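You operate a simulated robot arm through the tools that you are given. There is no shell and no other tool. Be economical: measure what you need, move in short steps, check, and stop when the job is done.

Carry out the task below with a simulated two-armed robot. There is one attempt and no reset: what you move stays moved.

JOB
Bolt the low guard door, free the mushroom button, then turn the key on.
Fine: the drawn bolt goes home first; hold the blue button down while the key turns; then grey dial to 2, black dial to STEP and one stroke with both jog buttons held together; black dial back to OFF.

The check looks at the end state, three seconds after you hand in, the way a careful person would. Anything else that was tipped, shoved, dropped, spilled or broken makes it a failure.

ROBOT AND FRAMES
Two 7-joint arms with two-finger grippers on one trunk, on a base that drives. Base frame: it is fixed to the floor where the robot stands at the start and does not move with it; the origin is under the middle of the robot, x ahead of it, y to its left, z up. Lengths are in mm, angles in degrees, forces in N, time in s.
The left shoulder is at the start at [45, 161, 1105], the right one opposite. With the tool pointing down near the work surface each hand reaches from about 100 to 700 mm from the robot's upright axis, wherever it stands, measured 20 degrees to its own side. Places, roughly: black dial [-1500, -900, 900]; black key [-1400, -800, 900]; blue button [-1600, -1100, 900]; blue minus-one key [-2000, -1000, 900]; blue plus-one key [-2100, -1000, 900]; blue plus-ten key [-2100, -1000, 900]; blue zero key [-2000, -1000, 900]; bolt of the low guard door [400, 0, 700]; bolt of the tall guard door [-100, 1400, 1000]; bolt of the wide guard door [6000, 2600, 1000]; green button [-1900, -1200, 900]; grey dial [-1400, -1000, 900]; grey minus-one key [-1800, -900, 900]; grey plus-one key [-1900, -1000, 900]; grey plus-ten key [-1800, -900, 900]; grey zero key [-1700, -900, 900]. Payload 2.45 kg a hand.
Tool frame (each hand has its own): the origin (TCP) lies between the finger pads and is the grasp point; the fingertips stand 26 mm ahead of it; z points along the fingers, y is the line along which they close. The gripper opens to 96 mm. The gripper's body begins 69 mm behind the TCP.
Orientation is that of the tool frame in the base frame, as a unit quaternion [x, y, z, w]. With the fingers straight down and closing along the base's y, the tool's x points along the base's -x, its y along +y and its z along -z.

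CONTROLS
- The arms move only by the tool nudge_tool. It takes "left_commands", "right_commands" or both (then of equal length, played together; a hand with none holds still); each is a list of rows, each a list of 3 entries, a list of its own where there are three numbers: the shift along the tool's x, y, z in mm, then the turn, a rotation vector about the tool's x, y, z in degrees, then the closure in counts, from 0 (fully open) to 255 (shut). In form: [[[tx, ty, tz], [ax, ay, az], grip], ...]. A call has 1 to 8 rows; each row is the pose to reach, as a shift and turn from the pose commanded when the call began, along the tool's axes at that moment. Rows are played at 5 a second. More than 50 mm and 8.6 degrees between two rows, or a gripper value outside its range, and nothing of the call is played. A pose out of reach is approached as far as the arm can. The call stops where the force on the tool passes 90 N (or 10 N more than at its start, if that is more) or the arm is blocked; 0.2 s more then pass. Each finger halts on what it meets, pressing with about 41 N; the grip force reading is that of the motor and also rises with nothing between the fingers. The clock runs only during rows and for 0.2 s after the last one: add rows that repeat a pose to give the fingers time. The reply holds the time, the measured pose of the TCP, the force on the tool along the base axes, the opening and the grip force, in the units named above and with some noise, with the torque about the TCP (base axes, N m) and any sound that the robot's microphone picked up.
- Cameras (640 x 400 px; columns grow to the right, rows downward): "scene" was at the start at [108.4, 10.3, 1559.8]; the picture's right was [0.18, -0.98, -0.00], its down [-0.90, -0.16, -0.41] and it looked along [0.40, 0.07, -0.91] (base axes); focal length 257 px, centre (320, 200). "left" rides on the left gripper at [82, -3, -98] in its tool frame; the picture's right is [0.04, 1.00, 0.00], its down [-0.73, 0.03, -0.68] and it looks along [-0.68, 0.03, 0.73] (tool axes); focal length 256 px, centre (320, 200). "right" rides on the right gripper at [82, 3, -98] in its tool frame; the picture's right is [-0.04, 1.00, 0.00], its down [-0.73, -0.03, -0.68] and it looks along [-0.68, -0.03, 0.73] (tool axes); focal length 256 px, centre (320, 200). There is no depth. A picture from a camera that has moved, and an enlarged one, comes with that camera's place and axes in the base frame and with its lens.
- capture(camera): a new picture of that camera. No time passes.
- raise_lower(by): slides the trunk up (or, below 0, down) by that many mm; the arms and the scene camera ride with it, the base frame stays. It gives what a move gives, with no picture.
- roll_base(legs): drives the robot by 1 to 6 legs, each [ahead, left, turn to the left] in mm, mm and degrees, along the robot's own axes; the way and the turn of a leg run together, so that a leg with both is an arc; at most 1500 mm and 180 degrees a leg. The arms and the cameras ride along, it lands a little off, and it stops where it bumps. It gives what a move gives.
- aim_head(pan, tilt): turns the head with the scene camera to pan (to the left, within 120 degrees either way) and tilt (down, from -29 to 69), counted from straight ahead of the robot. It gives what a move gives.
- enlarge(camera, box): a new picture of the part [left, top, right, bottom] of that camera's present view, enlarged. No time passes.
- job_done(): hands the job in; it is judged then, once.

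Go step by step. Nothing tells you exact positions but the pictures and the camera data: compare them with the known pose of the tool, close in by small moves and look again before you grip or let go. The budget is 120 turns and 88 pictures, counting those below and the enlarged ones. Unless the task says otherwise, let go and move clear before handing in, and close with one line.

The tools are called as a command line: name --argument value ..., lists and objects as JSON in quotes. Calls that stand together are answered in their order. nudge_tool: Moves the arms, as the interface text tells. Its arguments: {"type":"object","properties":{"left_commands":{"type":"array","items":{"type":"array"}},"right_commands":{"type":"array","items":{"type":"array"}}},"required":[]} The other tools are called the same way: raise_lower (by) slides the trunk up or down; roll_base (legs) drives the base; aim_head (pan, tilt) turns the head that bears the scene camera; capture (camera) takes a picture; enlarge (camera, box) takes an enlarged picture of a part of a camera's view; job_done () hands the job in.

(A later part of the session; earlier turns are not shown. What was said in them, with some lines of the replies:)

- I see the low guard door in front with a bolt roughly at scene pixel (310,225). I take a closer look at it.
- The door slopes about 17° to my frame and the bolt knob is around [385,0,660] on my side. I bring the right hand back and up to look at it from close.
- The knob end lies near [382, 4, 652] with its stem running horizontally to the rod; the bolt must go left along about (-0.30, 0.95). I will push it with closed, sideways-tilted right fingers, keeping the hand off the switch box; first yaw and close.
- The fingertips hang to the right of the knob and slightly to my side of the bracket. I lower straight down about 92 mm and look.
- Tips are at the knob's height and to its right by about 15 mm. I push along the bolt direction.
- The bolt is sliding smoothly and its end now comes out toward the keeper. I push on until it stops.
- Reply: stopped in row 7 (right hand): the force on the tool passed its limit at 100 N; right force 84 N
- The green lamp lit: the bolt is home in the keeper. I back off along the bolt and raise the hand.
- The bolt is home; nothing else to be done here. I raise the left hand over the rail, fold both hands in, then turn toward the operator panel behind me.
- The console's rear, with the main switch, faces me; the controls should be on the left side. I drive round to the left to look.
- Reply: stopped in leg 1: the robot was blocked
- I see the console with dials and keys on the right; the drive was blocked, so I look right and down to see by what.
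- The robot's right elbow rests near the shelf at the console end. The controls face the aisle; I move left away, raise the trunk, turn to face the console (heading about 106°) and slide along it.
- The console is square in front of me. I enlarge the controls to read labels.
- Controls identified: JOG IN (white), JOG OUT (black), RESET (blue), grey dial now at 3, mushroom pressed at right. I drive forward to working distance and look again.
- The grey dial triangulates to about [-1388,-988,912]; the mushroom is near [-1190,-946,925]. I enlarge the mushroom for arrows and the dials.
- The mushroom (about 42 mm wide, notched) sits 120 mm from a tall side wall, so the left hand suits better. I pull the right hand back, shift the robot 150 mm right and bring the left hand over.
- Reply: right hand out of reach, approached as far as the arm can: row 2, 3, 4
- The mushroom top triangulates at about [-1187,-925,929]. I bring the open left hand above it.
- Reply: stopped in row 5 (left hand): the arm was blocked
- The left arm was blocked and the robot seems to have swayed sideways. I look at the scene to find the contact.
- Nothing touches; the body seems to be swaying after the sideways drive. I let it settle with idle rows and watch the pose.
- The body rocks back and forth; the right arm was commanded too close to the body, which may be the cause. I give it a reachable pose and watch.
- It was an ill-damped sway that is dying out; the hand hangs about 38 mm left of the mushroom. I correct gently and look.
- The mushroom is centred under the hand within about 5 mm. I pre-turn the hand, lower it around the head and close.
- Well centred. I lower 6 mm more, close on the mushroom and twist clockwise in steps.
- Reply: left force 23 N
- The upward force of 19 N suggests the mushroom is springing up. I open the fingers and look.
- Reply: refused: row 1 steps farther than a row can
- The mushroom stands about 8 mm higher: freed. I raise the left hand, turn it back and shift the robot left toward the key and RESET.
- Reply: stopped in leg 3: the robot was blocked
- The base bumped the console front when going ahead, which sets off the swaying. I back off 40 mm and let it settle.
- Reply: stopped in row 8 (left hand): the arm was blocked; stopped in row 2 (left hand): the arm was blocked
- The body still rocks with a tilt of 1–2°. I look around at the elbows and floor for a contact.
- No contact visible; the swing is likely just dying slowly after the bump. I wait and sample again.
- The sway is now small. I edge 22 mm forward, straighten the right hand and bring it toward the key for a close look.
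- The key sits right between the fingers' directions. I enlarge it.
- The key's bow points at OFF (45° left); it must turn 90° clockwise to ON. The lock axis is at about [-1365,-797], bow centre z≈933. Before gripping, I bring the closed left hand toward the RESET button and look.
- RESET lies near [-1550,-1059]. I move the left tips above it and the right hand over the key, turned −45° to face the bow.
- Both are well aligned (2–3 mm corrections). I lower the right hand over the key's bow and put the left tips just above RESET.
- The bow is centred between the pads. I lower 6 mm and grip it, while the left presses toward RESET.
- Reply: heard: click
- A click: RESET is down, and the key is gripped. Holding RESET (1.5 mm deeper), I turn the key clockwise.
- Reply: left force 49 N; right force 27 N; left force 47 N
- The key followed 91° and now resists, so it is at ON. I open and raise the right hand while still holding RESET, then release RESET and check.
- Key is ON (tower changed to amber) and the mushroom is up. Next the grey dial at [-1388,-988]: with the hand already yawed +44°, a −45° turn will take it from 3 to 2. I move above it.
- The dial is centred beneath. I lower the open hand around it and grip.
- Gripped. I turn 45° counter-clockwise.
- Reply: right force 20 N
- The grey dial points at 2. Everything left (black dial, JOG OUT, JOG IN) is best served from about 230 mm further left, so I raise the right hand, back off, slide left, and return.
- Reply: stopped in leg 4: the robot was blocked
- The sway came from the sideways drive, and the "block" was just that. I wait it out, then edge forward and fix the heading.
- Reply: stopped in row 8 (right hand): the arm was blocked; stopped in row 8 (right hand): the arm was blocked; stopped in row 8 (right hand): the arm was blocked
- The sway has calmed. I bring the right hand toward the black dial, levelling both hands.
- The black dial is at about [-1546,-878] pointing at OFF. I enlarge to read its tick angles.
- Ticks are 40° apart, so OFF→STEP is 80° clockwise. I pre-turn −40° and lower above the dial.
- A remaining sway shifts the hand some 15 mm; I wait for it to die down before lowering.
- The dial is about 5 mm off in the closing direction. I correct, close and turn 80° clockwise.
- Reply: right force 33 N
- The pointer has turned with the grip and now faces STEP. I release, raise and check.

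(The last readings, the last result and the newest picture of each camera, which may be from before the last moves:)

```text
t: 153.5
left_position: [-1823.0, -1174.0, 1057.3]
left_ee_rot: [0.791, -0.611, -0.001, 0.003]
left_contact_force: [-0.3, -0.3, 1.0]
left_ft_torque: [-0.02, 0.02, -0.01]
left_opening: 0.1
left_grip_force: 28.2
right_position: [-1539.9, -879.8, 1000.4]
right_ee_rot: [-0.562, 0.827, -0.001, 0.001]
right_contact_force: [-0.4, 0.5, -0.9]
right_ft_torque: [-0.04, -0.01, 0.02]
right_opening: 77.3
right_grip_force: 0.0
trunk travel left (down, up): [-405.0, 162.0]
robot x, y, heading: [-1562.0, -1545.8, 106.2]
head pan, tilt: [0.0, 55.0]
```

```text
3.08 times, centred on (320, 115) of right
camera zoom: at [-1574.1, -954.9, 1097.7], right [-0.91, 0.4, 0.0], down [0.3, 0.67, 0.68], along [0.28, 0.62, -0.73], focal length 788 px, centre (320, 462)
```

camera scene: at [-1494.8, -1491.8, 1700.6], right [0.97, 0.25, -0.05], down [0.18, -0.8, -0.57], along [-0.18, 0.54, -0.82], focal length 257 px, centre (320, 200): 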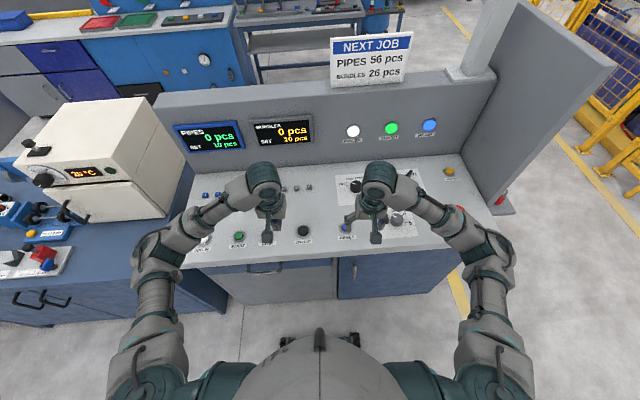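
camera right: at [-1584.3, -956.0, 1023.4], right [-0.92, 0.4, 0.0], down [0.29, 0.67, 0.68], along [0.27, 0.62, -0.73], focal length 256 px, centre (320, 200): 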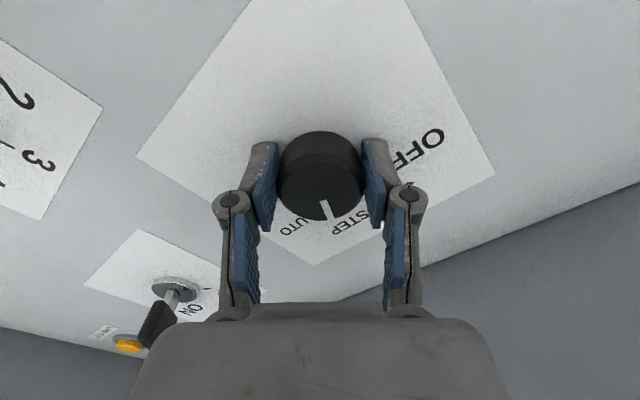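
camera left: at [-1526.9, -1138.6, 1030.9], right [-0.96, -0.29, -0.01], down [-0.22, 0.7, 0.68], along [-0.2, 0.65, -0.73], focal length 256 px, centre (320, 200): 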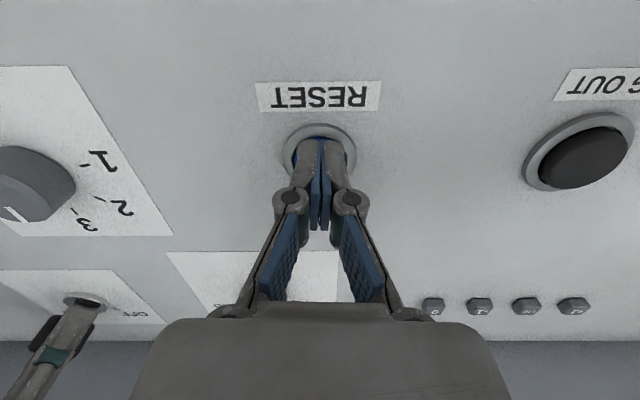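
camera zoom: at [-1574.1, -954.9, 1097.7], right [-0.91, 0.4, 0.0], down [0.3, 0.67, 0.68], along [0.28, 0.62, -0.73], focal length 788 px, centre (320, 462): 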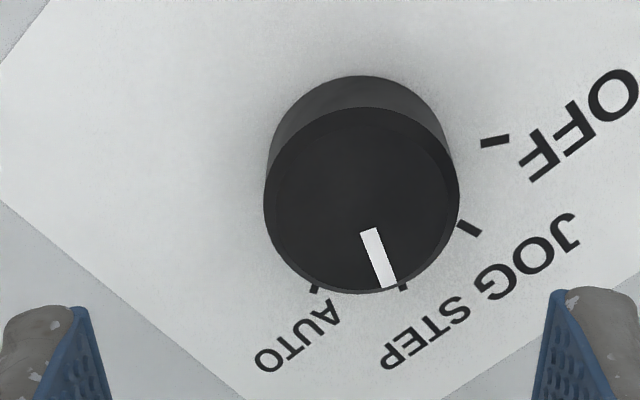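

The black dial points at STEP. Now the left hand goes over toward JOG IN and the right toward JOG OUT, both closed.

nudge_tool --right_commands '[[[20, 5, -10], [0, 0, -5], 120], [[55, 13, -15], [0, 0, -11], 200], [[95, 23, -15], [0, 0, -17], 255], [[135, 33, -15], [0, 0, -23], 255], [[175, 43, -10], [0, 0, -29], 255], [[215, 53, -5], [0, 0, -35], 255], [[245, 60, 5], [0, 0, -40], 255], [[262, 64, 15], [0, 0, -40], 255]]' --left_commands '[[[-2, 15, 0], [0, 0, 0], 255], [[-5, 45, 0], [0, 0, 0], 255], [[-10, 80, 0], [0, 0, 0], 255], [[-14, 115, 5], [0, 0, 0], 255], [[-18, 150, 10], [0, 0, 0], 255], [[-22, 182, 15], [0, 0, 0], 255], [[-25, 207, 20], [0, 0, 0], 255], [[-26, 220, 25], [0, 0, 0], 255]]'

nudge_tool --left_commands '[[[0, 0, 0], [0, 0, 0], 255], [[0, 0, 0], [0, 0, 0], 255], [[0, 0, 0], [0, 0, 0], 255], [[0, 0, 0], [0, 0, 0], 255], [[0, 0, 0], [0, 0, 0], 255], [[0, 0, 0], [0, 0, 0], 255], [[0, 0, 0], [0, 0, 0], 255], [[0, 0, 0], [0, 0, 0], 255]]'

capture --camera "left"

capture --camera "right"

```text
t: 155.3
left_position: [-2047.8, -1206.2, 1035.1]
left_ee_rot: [0.791, -0.611, -0.001, 0.001]
left_contact_force: [-0.6, 0.0, -0.3]
left_ft_torque: [0.0, 0.03, -0.01]
left_opening: 0.0
left_grip_force: 27.7
right_position: [-1700.7, -1103.7, 983.7]
right_ee_rot: [0.812, -0.583, 0.001, -0.003]
right_contact_force: [0.6, 0.3, -0.2]
right_ft_torque: [0.02, 0.0, 0.02]
right_opening: 0.0
right_grip_force: 28.9
trunk travel left (down, up): [-405.0, 162.0]
robot x, y, heading: [-1566.0, -1539.9, 105.9]
head pan, tilt: [0.0, 55.0]
```

```text
t: 157.1
left_position: [-2045.9, -1204.9, 1034.8]
left_ee_rot: [0.791, -0.612, -0.001, 0.002]
left_contact_force: [-0.2, 0.2, -0.2]
left_ft_torque: [-0.03, 0.0, 0.03]
left_opening: 0.2
left_grip_force: 28.1
right_position: [-1699.2, -1102.8, 984.1]
right_ee_rot: [0.811, -0.584, 0.0, -0.003]
right_contact_force: [0.1, 0.3, -0.3]
right_ft_torque: [-0.04, 0.01, 0.0]
right_opening: 0.0
right_grip_force: 28.7
trunk travel left (down, up): [-405.0, 162.0]
robot x, y, heading: [-1564.7, -1544.5, 106.2]
head pan, tilt: [0.0, 55.0]
```

```text
24 pictures are left
camera left: at [-2021.6, -1283.7, 1132.9], right [-0.96, -0.29, 0.0], down [-0.21, 0.7, 0.68], along [-0.2, 0.65, -0.73], focal length 256 px, centre (320, 200)
```

left: 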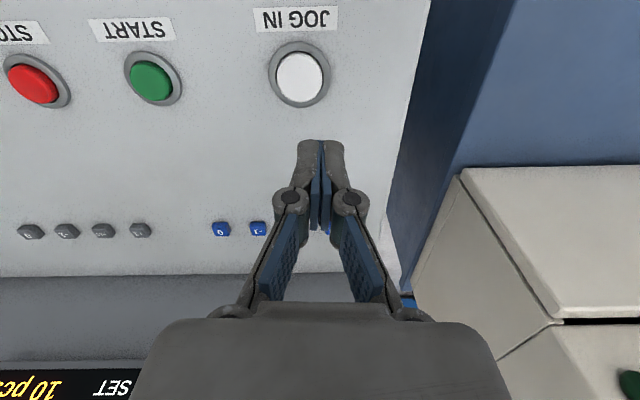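

```text
23 pictures are left
camera right: at [-1678.9, -1180.4, 1081.3], right [-0.96, -0.28, 0.0], down [-0.21, 0.7, 0.68], along [-0.19, 0.65, -0.73], focal length 256 px, centre (320, 200)
```

right: 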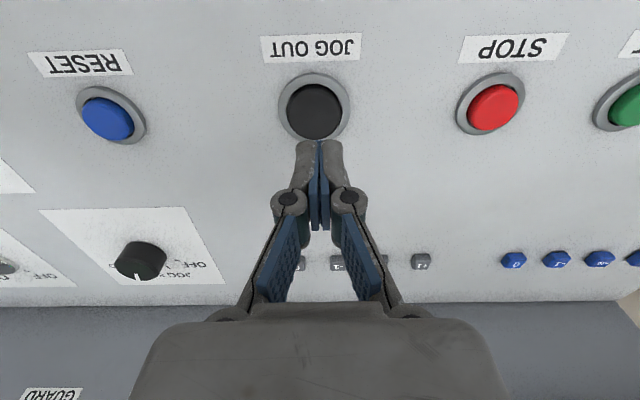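

JOG IN ≈ [-2025,-1210], JOG OUT ≈ [-1695,-1106]. I lower both tips to just above the buttons.

nudge_tool --left_commands '[[[2, -5, 10], [0, 0, 0], 255], [[5, -10, 25], [0, 0, 0], 255], [[8, -15, 45], [0, 0, 0], 255], [[10, -19, 65], [0, 0, 0], 255], [[10, -19, 80], [0, 0, 0], 255], [[10, -19, 89], [0, 0, 0], 255], [[10, -19, 89], [0, 0, 0], 255], [[10, -19, 89], [0, 0, 0], 255]]' --right_commands '[[[1, -1, 5], [0, 0, 0], 255], [[2, -2, 12], [0, 0, 0], 255], [[4, -3, 20], [0, 0, 0], 255], [[4, -3, 28], [0, 0, 0], 255], [[4, -3, 35], [0, 0, 0], 255], [[4, -3, 38], [0, 0, 0], 255], [[4, -3, 38], [0, 0, 0], 255], [[4, -3, 38], [0, 0, 0], 255]]'

capture --camera "left"

capture --camera "right"

```text
t: 158.9
left_position: [-2024.9, -1210.0, 945.0]
left_ee_rot: [0.791, -0.611, -0.002, 0.001]
left_contact_force: [-0.2, -0.5, -0.6]
left_ft_torque: [-0.01, 0.03, -0.01]
left_opening: 0.0
left_grip_force: 28.7
right_position: [-1695.8, -1104.3, 947.6]
right_ee_rot: [0.811, -0.585, 0.001, -0.002]
right_contact_force: [0.3, 0.7, 0.1]
right_ft_torque: [0.0, -0.01, 0.0]
right_opening: 0.0
right_grip_force: 27.9
trunk travel left (down, up): [-405.0, 162.0]
robot x, y, heading: [-1569.3, -1539.2, 106.3]
head pan, tilt: [0.0, 55.0]
```

```text
22 pictures are left
camera left: at [-1999.9, -1287.8, 1043.2], right [-0.96, -0.29, 0.0], down [-0.21, 0.7, 0.68], along [-0.2, 0.65, -0.73], focal length 256 px, centre (320, 200)
```

left: 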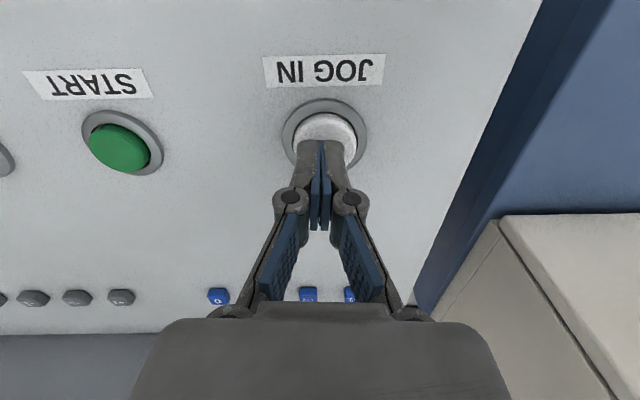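

```text
21 pictures are left
camera right: at [-1675.2, -1183.2, 1044.0], right [-0.96, -0.28, 0.0], down [-0.21, 0.7, 0.68], along [-0.19, 0.65, -0.73], focal length 256 px, centre (320, 200)
```

right: 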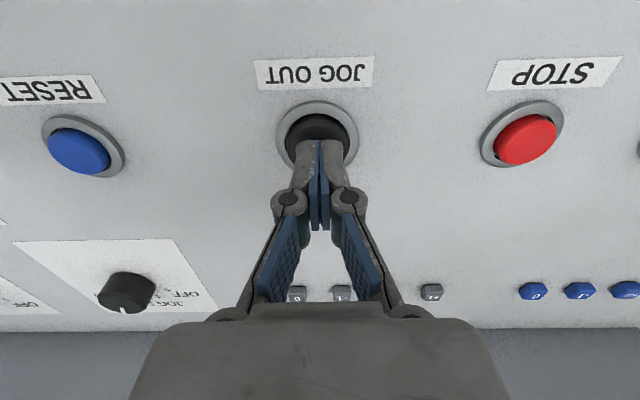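

Both tips hover just over the caps. I press both together and hold.

nudge_tool --left_commands '[[[0, 0, 5], [0, 0, 0], 255], [[0, 0, 15], [0, 0, 0], 255], [[0, 0, 15], [0, 0, 0], 255], [[0, 0, 15], [0, 0, 0], 255], [[0, 0, 15], [0, 0, 0], 255], [[0, 0, 15], [0, 0, 0], 255], [[0, 0, 15], [0, 0, 0], 255]]' --right_commands '[[[0, 0, 7.5], [0, 0, 0], 255], [[0, 0, 17.5], [0, 0, 0], 255], [[0, 0, 17.5], [0, 0, 0], 255], [[0, 0, 17.5], [0, 0, 0], 255], [[0, 0, 17.5], [0, 0, 0], 255], [[0, 0, 17.5], [0, 0, 0], 255], [[0, 0, 17.5], [0, 0, 0], 255]]'

capture --camera "scene"

```text
t: 160.5
left_position: [-2025.6, -1210.9, 933.1]
left_ee_rot: [0.791, -0.612, -0.003, 0.0]
left_contact_force: [-1.5, 2.9, 21.9]
left_ft_torque: [0.07, 0.07, 0.08]
left_opening: 6.4
left_grip_force: 28.8
right_position: [-1696.3, -1105.1, 931.0]
right_ee_rot: [0.812, -0.584, -0.002, -0.002]
right_contact_force: [-7.3, 11.3, 38.4]
right_ft_torque: [0.3, 0.16, -0.04]
right_opening: 5.8
right_grip_force: 28.9
trunk travel left (down, up): [-405.0, 162.0]
robot x, y, heading: [-1566.9, -1539.0, 105.8]
head pan, tilt: [0.0, 55.0]
heard: click, click
```

```text
20 pictures are left
camera scene: at [-1586.0, -1482.0, 1703.4], right [0.96, 0.27, 0.0], down [0.22, -0.79, -0.57], along [-0.16, 0.55, -0.82], focal length 257 px, centre (320, 200)
```

scene: 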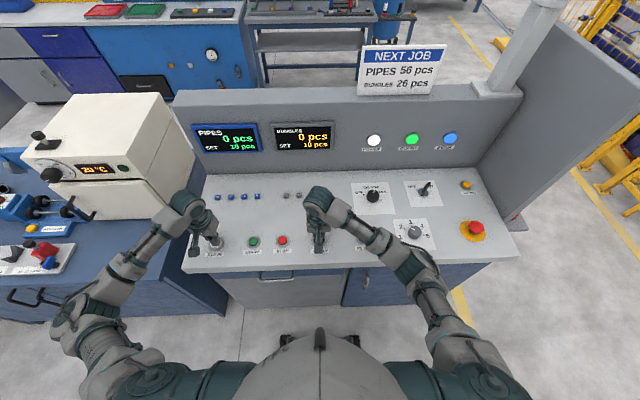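

Two clicks: both are down. I keep holding and look up at the tower and machine to see the stroke.

aim_head --pan -25 --tilt 25

capture --camera "scene"

nudge_tool --left_commands '[[[0, 0, 0], [0, 0, 0], 255], [[0, 0, 0], [0, 0, 0], 255], [[0, 0, 0], [0, 0, 0], 255], [[0, 0, 0], [0, 0, 0], 255], [[0, 0, 0], [0, 0, 0], 255], [[0, 0, 0], [0, 0, 0], 255], [[0, 0, 0], [0, 0, 0], 255], [[0, 0, 0], [0, 0, 0], 255]]'

capture --camera "scene"

```text
t: 161.5
left_position: [-2026.0, -1211.8, 932.0]
left_ee_rot: [0.792, -0.611, -0.003, 0.001]
left_contact_force: [-3.5, 7.8, 26.9]
left_ft_torque: [0.19, 0.11, -0.04]
left_opening: 6.1
left_grip_force: 27.8
right_position: [-1697.6, -1105.4, 931.6]
right_ee_rot: [0.812, -0.584, -0.002, -0.003]
right_contact_force: [-8.9, 8.8, 39.2]
right_ft_torque: [0.23, 0.22, -0.01]
right_opening: 6.2
right_grip_force: 28.8
trunk travel left (down, up): [-405.0, 162.0]
robot x, y, heading: [-1564.6, -1541.0, 105.8]
head pan, tilt: [-25.0, 25.0]
```

```text
19 pictures are left
camera scene: at [-1552.1, -1461.0, 1747.3], right [0.99, -0.16, 0.0], down [-0.07, -0.42, -0.91], along [0.14, 0.89, -0.42], focal length 257 px, centre (320, 200)
```

scene: 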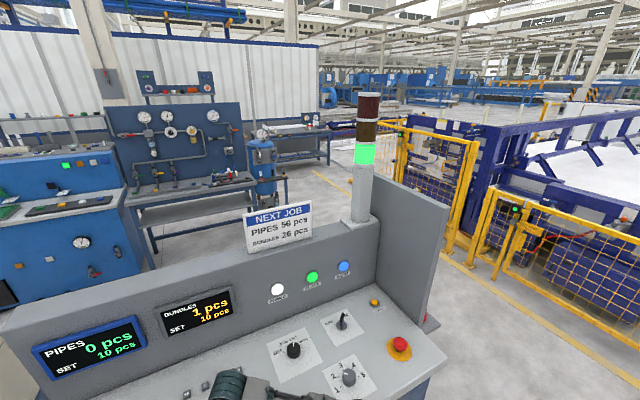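

```text
t: 163.3
left_position: [-2025.1, -1212.1, 931.5]
left_ee_rot: [0.792, -0.611, -0.002, 0.0]
left_contact_force: [-2.1, 9.5, 27.4]
left_ft_torque: [0.22, 0.09, 0.05]
left_opening: 6.2
left_grip_force: 28.8
right_position: [-1695.2, -1106.4, 931.3]
right_ee_rot: [0.811, -0.584, -0.002, -0.004]
right_contact_force: [-10.8, 6.5, 41.3]
right_ft_torque: [0.17, 0.28, 0.01]
right_opening: 6.0
right_grip_force: 28.5
trunk travel left (down, up): [-405.0, 162.0]
robot x, y, heading: [-1560.7, -1545.9, 105.8]
head pan, tilt: [-25.0, 25.0]
```

```text
18 pictures are left
camera scene: at [-1552.3, -1461.7, 1747.4], right [0.99, -0.16, 0.0], down [-0.07, -0.42, -0.91], along [0.14, 0.9, -0.42], focal length 257 px, centre (320, 200)
```

scene: 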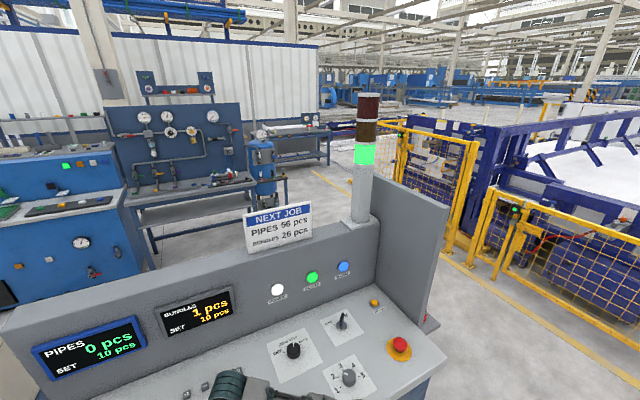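

The bundle counter shows 1 and the tower is green: one stroke is made. I release both buttons together and check.

nudge_tool --left_commands '[[[0, 0, -25], [0, 0, 0], 255], [[0, 0, -60], [0, 0, 0], 255], [[0, 0, -90], [0, 0, 0], 255], [[0, 0, -90], [0, 0, 0], 255]]' --right_commands '[[[0, 0, -25], [0, 0, 0], 255], [[0, 0, -60], [0, 0, 0], 255], [[0, 0, -90], [0, 0, 0], 255], [[0, 0, -90], [0, 0, 0], 255]]'

capture --camera "scene"

```text
t: 164.3
left_position: [-2025.4, -1211.1, 1018.5]
left_ee_rot: [0.791, -0.612, 0.0, 0.002]
left_contact_force: [0.0, -0.2, -0.2]
left_ft_torque: [0.0, 0.01, 0.01]
left_opening: 0.0
left_grip_force: 28.3
right_position: [-1695.8, -1105.3, 1019.5]
right_ee_rot: [0.812, -0.583, 0.002, -0.002]
right_contact_force: [-0.4, 0.4, -0.1]
right_ft_torque: [-0.01, 0.02, -0.01]
right_opening: 0.0
right_grip_force: 28.2
trunk travel left (down, up): [-405.0, 162.0]
robot x, y, heading: [-1569.9, -1542.5, 105.8]
head pan, tilt: [-25.0, 25.0]
```

```text
17 pictures are left
camera scene: at [-1554.6, -1454.2, 1746.4], right [0.99, -0.16, 0.0], down [-0.06, -0.42, -0.91], along [0.14, 0.89, -0.43], focal length 257 px, centre (320, 200)
```

scene: 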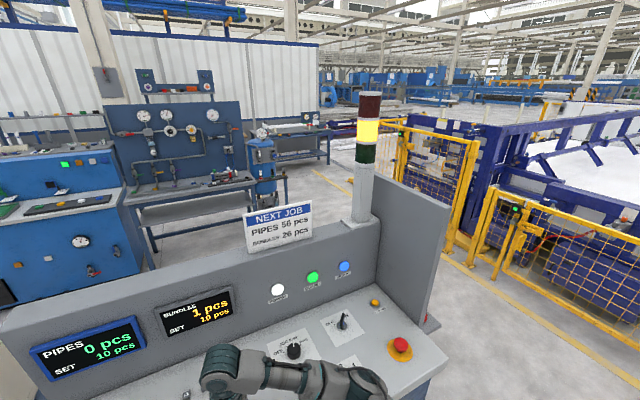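

The stroke is complete and the tower is amber. I bring the right hand back over the black dial, turned +40°.

nudge_tool --right_commands '[[[-12, -16, -5], [0, 0, 3], 200], [[-35, -46, -5], [0, 0, 9], 140], [[-62, -80, -5], [0, 0, 15], 90], [[-90, -116, 0], [0, 0, 21], 60], [[-118, -152, 5], [0, 0, 27], 60], [[-142, -184, 10], [0, 0, 33], 60], [[-158, -206, 15], [0, 0, 39], 60], [[-165, -215, 20], [0, 0, 40], 60]]'

nudge_tool --right_commands '[[[0, 0, 0], [0, 0, 0], 60], [[0, 0, 0], [0, 0, 0], 60], [[0, 0, 0], [0, 0, 0], 60], [[0, 0, 0], [0, 0, 0], 60], [[0, 0, 0], [0, 0, 0], 60], [[0, 0, 0], [0, 0, 0], 60], [[0, 0, 0], [0, 0, 0], 60], [[0, 0, 0], [0, 0, 0], 60]]'

nudge_tool --right_commands '[[[0, 0, 0], [0, 0, 0], 60], [[0, 0, 0], [0, 0, 0], 60], [[0, 0, 0], [0, 0, 0], 60], [[0, 0, 0], [0, 0, 0], 60]]'

capture --camera "right"

```text
t: 166.1
left_position: [-2025.1, -1210.6, 1019.9]
left_ee_rot: [0.791, -0.612, -0.001, 0.001]
left_contact_force: [0.4, -0.2, -0.5]
left_ft_torque: [-0.01, -0.01, 0.01]
left_opening: 0.1
left_grip_force: 28.7
right_position: [-1545.7, -880.4, 1000.0]
right_ee_rot: [-0.563, 0.827, 0.0, 0.002]
right_contact_force: [-0.3, 0.4, 0.3]
right_ft_torque: [-0.01, 0.03, -0.05]
right_opening: 73.5
right_grip_force: 0.1
trunk travel left (down, up): [-405.0, 162.0]
robot x, y, heading: [-1566.8, -1543.9, 106.0]
head pan, tilt: [-25.0, 25.0]
```

```text
t: 167.9
left_position: [-2025.0, -1211.5, 1019.8]
left_ee_rot: [0.791, -0.612, -0.001, 0.002]
left_contact_force: [-0.3, 0.1, -0.7]
left_ft_torque: [0.02, 0.02, -0.03]
left_opening: 0.0
left_grip_force: 28.4
right_position: [-1546.6, -880.6, 1000.0]
right_ee_rot: [-0.563, 0.827, 0.0, 0.003]
right_contact_force: [0.0, 0.4, 0.0]
right_ft_torque: [0.0, 0.0, 0.01]
right_opening: 73.3
right_grip_force: 0.0
trunk travel left (down, up): [-405.0, 162.0]
robot x, y, heading: [-1566.7, -1542.9, 105.9]
head pan, tilt: [-25.0, 25.0]
```

```text
t: 168.9
left_position: [-2025.4, -1211.8, 1019.1]
left_ee_rot: [0.792, -0.611, -0.002, 0.001]
left_contact_force: [1.0, 0.6, 0.3]
left_ft_torque: [0.05, -0.02, 0.03]
left_opening: 0.2
left_grip_force: 28.3
right_position: [-1545.7, -882.2, 999.5]
right_ee_rot: [-0.563, 0.826, 0.0, 0.002]
right_contact_force: [0.2, -0.5, -0.6]
right_ft_torque: [-0.01, 0.0, 0.01]
right_opening: 73.4
right_grip_force: 0.0
trunk travel left (down, up): [-405.0, 162.0]
robot x, y, heading: [-1566.5, -1541.7, 106.0]
head pan, tilt: [-25.0, 25.0]
```

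```text
16 pictures are left
camera right: at [-1580.6, -955.8, 1097.1], right [-0.92, 0.4, 0.0], down [0.29, 0.67, 0.68], along [0.28, 0.62, -0.73], focal length 256 px, centre (320, 200)
```

right: 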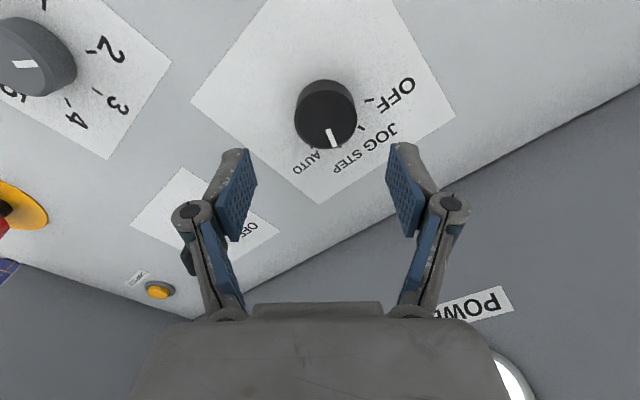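

The black dial still reads STEP and is centred. The grey dial's mark looks odd at this angle, so I enlarge it.

enlarge --camera "right" --box '[0, 0, 180, 135]'

```text
2.96 times, centred on (90, 68) of right
camera zoom: at [-1580.6, -955.8, 1097.1], right [-0.92, 0.4, 0.0], down [0.29, 0.67, 0.68], along [0.28, 0.62, -0.73], focal length 758 px, centre (1002, 593)
```

zoom: 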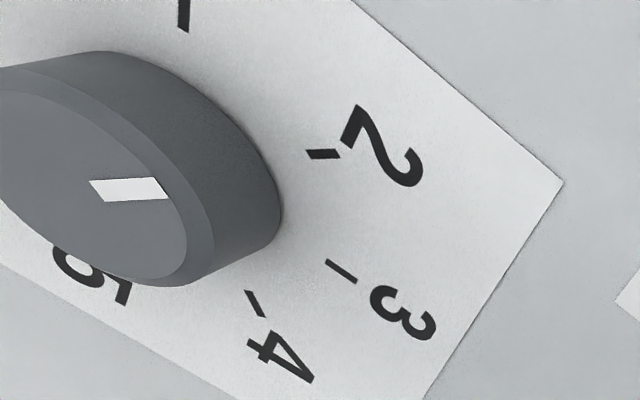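

The grey mark is parallel to tick 2, so it is right. I lower onto the black dial and grip.

nudge_tool --right_commands '[[[0, 1, 15], [0, 0, 0], 60], [[0, 2, 30], [0, 0, 0], 60], [[0, 2, 45], [0, 0, 0], 60], [[0, 2, 60], [0, 0, 0], 60], [[0, 2, 70], [0, 0, 0], 60], [[0, 2, 74], [0, 0, 0], 60], [[0, 2, 74], [0, 0, 0], 110], [[0, 2, 74], [0, 0, 0], 160]]'

nudge_tool --right_commands '[[[0, 0, 0], [0, 0, 0], 200], [[0, 0, 0], [0, 0, 0], 200]]'

nudge_tool --right_commands '[[[0, 0, 0], [0, 0, -7], 200], [[0, 0, 0], [0, 0, -14], 200], [[0, 0, 0], [0, 0, -21], 200], [[0, 0, 0], [0, 0, -28], 200], [[0, 0, 0], [0, 0, -35], 200], [[0, 0, 0], [0, 0, -41], 200]]'

nudge_tool --right_commands '[[[0, 0, 0], [0, 0, -7], 200], [[0, 0, 0], [0, 0, -14], 200], [[0, 0, 0], [0, 0, -21], 200], [[0, 0, 0], [0, 0, -28], 200], [[0, 0, 0], [0, 0, -35], 200], [[0, 0, 0], [0, 0, -39], 200], [[0, 0, 0], [0, 0, -39], 200]]'

nudge_tool --right_commands '[[[0, 0, 0], [0, 0, 0], 130], [[0, 0, 0], [0, 0, 0], 50], [[0, 0, 0], [0, 0, 0], 50], [[0, 0, -25], [0, 0, 0], 50], [[0, 0, -50], [0, 0, 0], 50], [[0, 0, -75], [0, 0, 0], 50]]'

enlarge --camera "right" --box '[220, 40, 420, 180]'

```text
t: 170.7
left_position: [-2027.5, -1210.7, 1018.5]
left_ee_rot: [0.791, -0.612, 0.0, 0.002]
left_contact_force: [0.1, -0.4, 0.7]
left_ft_torque: [-0.02, 0.03, 0.04]
left_opening: 0.0
left_grip_force: 28.3
right_position: [-1549.7, -880.2, 926.9]
right_ee_rot: [-0.564, 0.826, 0.0, 0.003]
right_contact_force: [-9.3, 6.5, 2.3]
right_ft_torque: [-0.36, 0.37, 0.0]
right_opening: 45.8
right_grip_force: 45.0
trunk travel left (down, up): [-405.0, 162.0]
robot x, y, heading: [-1564.0, -1541.0, 105.7]
head pan, tilt: [-25.0, 25.0]
```

```text
t: 171.3
left_position: [-2027.4, -1211.9, 1018.6]
left_ee_rot: [0.791, -0.612, 0.0, 0.001]
left_contact_force: [-0.3, 0.4, -0.1]
left_ft_torque: [0.0, 0.02, 0.01]
left_opening: 0.0
left_grip_force: 28.0
right_position: [-1548.7, -879.5, 928.1]
right_ee_rot: [-0.564, 0.826, 0.001, 0.002]
right_contact_force: [-17.0, 8.9, 3.1]
right_ft_torque: [0.24, 0.46, -0.01]
right_opening: 45.3
right_grip_force: 45.2
trunk travel left (down, up): [-405.0, 162.0]
robot x, y, heading: [-1568.0, -1543.5, 105.9]
head pan, tilt: [-25.0, 25.0]
```

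```text
t: 172.7
left_position: [-2025.4, -1212.1, 1019.0]
left_ee_rot: [0.792, -0.611, -0.001, 0.001]
left_contact_force: [0.5, -0.1, 0.2]
left_ft_torque: [0.0, -0.04, 0.0]
left_opening: 0.0
left_grip_force: 28.7
right_position: [-1547.1, -879.0, 928.2]
right_ee_rot: [0.817, -0.576, 0.0, -0.003]
right_contact_force: [-16.5, 10.9, 11.6]
right_ft_torque: [0.62, 0.88, -0.03]
right_opening: 45.7
right_grip_force: 44.7
trunk travel left (down, up): [-405.0, 162.0]
robot x, y, heading: [-1563.4, -1544.6, 105.8]
head pan, tilt: [-25.0, 25.0]
```

```text
t: 174.3
left_position: [-2025.5, -1211.8, 1019.4]
left_ee_rot: [0.791, -0.612, -0.001, 0.001]
left_contact_force: [0.3, 0.3, -0.5]
left_ft_torque: [-0.03, 0.03, -0.01]
left_opening: 0.0
left_grip_force: 28.7
right_position: [-1545.1, -878.1, 928.2]
right_ee_rot: [0.962, -0.272, 0.002, -0.003]
right_contact_force: [-0.9, 15.6, 14.8]
right_ft_torque: [0.77, 0.45, -0.05]
right_opening: 45.7
right_grip_force: 45.1
trunk travel left (down, up): [-405.0, 162.0]
robot x, y, heading: [-1564.7, -1540.1, 106.2]
head pan, tilt: [-25.0, 25.0]
```

```text
t: 175.7
left_position: [-2024.0, -1211.3, 1018.8]
left_ee_rot: [0.791, -0.611, -0.001, 0.001]
left_contact_force: [1.1, -0.3, 0.3]
left_ft_torque: [0.02, 0.0, -0.02]
left_opening: 0.1
left_grip_force: 27.9
right_position: [-1546.2, -878.4, 1001.6]
right_ee_rot: [0.962, -0.272, 0.002, -0.002]
right_contact_force: [0.1, 0.6, -0.4]
right_ft_torque: [0.0, 0.03, 0.0]
right_opening: 77.1
right_grip_force: 0.1
trunk travel left (down, up): [-405.0, 162.0]
robot x, y, heading: [-1564.5, -1538.3, 105.8]
head pan, tilt: [-25.0, 25.0]
```

```text
2.86 times, centred on (320, 110) of right
camera zoom: at [-1480.0, -923.8, 1099.2], right [-0.56, -0.83, 0.0], down [-0.61, 0.41, 0.68], along [-0.56, 0.38, -0.74], focal length 731 px, centre (320, 457)
```

zoom: 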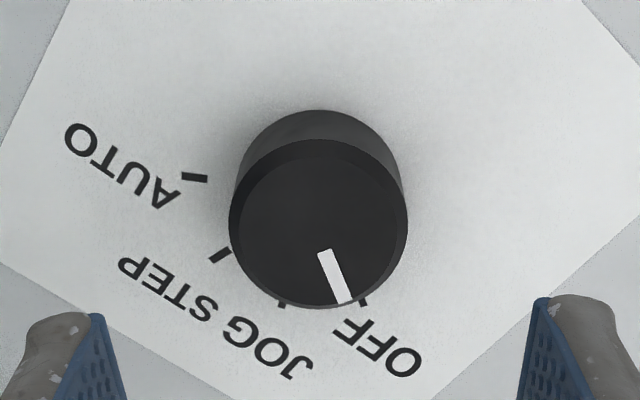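

The black dial is at OFF. I raise and withdraw both hands and take a final look.

nudge_tool --right_commands '[[[0, 0, -25], [0, 0, 5], 50], [[5, 10, -45], [0, 0, 12], 50], [[10, 40, -55], [0, 0, 19], 50], [[20, 75, -55], [0, 0, 26], 50], [[30, 110, -55], [0, 0, 33], 50], [[40, 145, -55], [0, 0, 40], 50]]' --left_commands '[[[0, -10, -10], [0, 0, 0], 255], [[0, -30, -25], [0, 0, 0], 255], [[10, -60, -35], [0, 0, 0], 255], [[20, -90, -40], [0, 0, 0], 255], [[30, -115, -40], [0, 0, 0], 255], [[40, -130, -40], [0, 0, 0], 255]]'

roll_base --legs '[[-150, 0, 0]]'

aim_head --pan -15 --tilt 35

capture --camera "scene"

enlarge --camera "scene" --box '[200, 180, 480, 355]'

```text
t: 177.1
left_position: [-1889.0, -1217.7, 1058.3]
left_ee_rot: [0.79, -0.613, -0.001, 0.001]
left_contact_force: [0.0, -0.2, 0.2]
left_ft_torque: [-0.04, 0.0, -0.01]
left_opening: 0.0
left_grip_force: 28.4
right_position: [-1588.5, -1026.8, 1056.2]
right_ee_rot: [0.811, -0.585, 0.001, -0.003]
right_contact_force: [0.4, -0.2, 0.5]
right_ft_torque: [0.01, 0.01, 0.0]
right_opening: 77.2
right_grip_force: 0.0
trunk travel left (down, up): [-405.0, 162.0]
robot x, y, heading: [-1564.9, -1542.0, 106.1]
head pan, tilt: [-25.0, 25.0]
```

```text
t: 178.4
left_position: [-1848.3, -1362.0, 1056.8]
left_ee_rot: [0.792, -0.611, -0.001, 0.002]
left_contact_force: [-0.7, 0.8, 0.5]
left_ft_torque: [-0.01, -0.02, 0.03]
left_opening: 0.0
left_grip_force: 28.5
right_position: [-1548.6, -1168.8, 1054.2]
right_ee_rot: [0.812, -0.584, 0.002, -0.001]
right_contact_force: [0.4, 0.4, 1.1]
right_ft_torque: [0.03, 0.02, -0.03]
right_opening: 77.1
right_grip_force: 0.0
trunk travel left (down, up): [-405.0, 162.0]
robot x, y, heading: [-1524.3, -1687.4, 105.7]
head pan, tilt: [-25.0, 25.0]
```

```text
t: 179.2
left_position: [-1848.5, -1368.4, 1058.9]
left_ee_rot: [0.791, -0.612, -0.003, 0.0]
left_contact_force: [0.3, 0.3, 1.2]
left_ft_torque: [-0.01, -0.01, -0.02]
left_opening: 0.0
left_grip_force: 28.6
right_position: [-1546.7, -1174.0, 1058.5]
right_ee_rot: [0.812, -0.584, 0.0, -0.004]
right_contact_force: [0.1, 0.3, 0.1]
right_ft_torque: [0.01, 0.01, -0.01]
right_opening: 76.9
right_grip_force: 0.0
trunk travel left (down, up): [-405.0, 162.0]
robot x, y, heading: [-1527.2, -1689.6, 105.9]
head pan, tilt: [-15.0, 35.0]
```

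```text
13 pictures are left
camera scene: at [-1527.2, -1602.9, 1730.8], right [1.0, 0.02, 0.0], down [0.01, -0.58, -0.82], along [-0.01, 0.82, -0.58], focal length 257 px, centre (320, 200)
```

scene: 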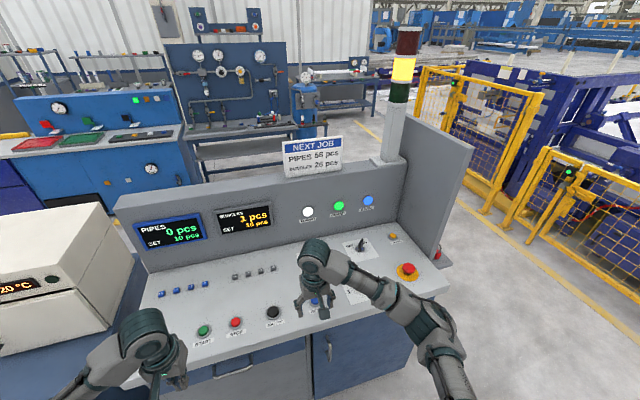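

```text
2.29 times, centred on (340, 268) of scene
camera zoom: at [-1527.2, -1602.9, 1730.8], right [1.0, 0.02, 0.0], down [0.01, -0.58, -0.82], along [-0.01, 0.82, -0.58], focal length 588 px, centre (274, 46)
```

zoom: 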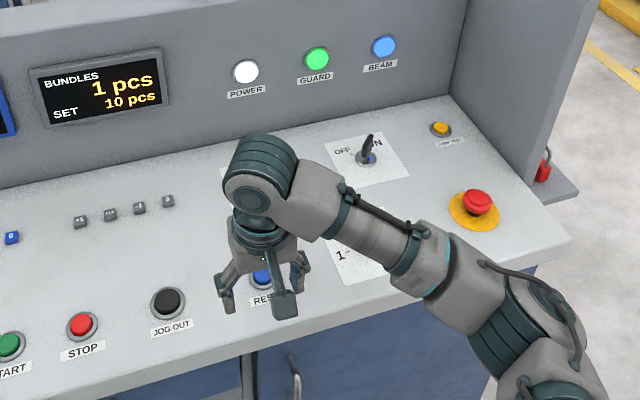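

The counter reads 1, the key is ON, the mushroom is up, and the guard lamp is green. Both dials were checked up close at 2 and OFF, and the hands are clear, so I hand in.

job_done

```text
The job is handed in.
```

The job is handed in: the low guard door is bolted, the mushroom button is free, and the key was turned on with RESET held. The grey dial is at 2, one STEP stroke was made with both jog buttons held together, and the black dial is back at OFF.
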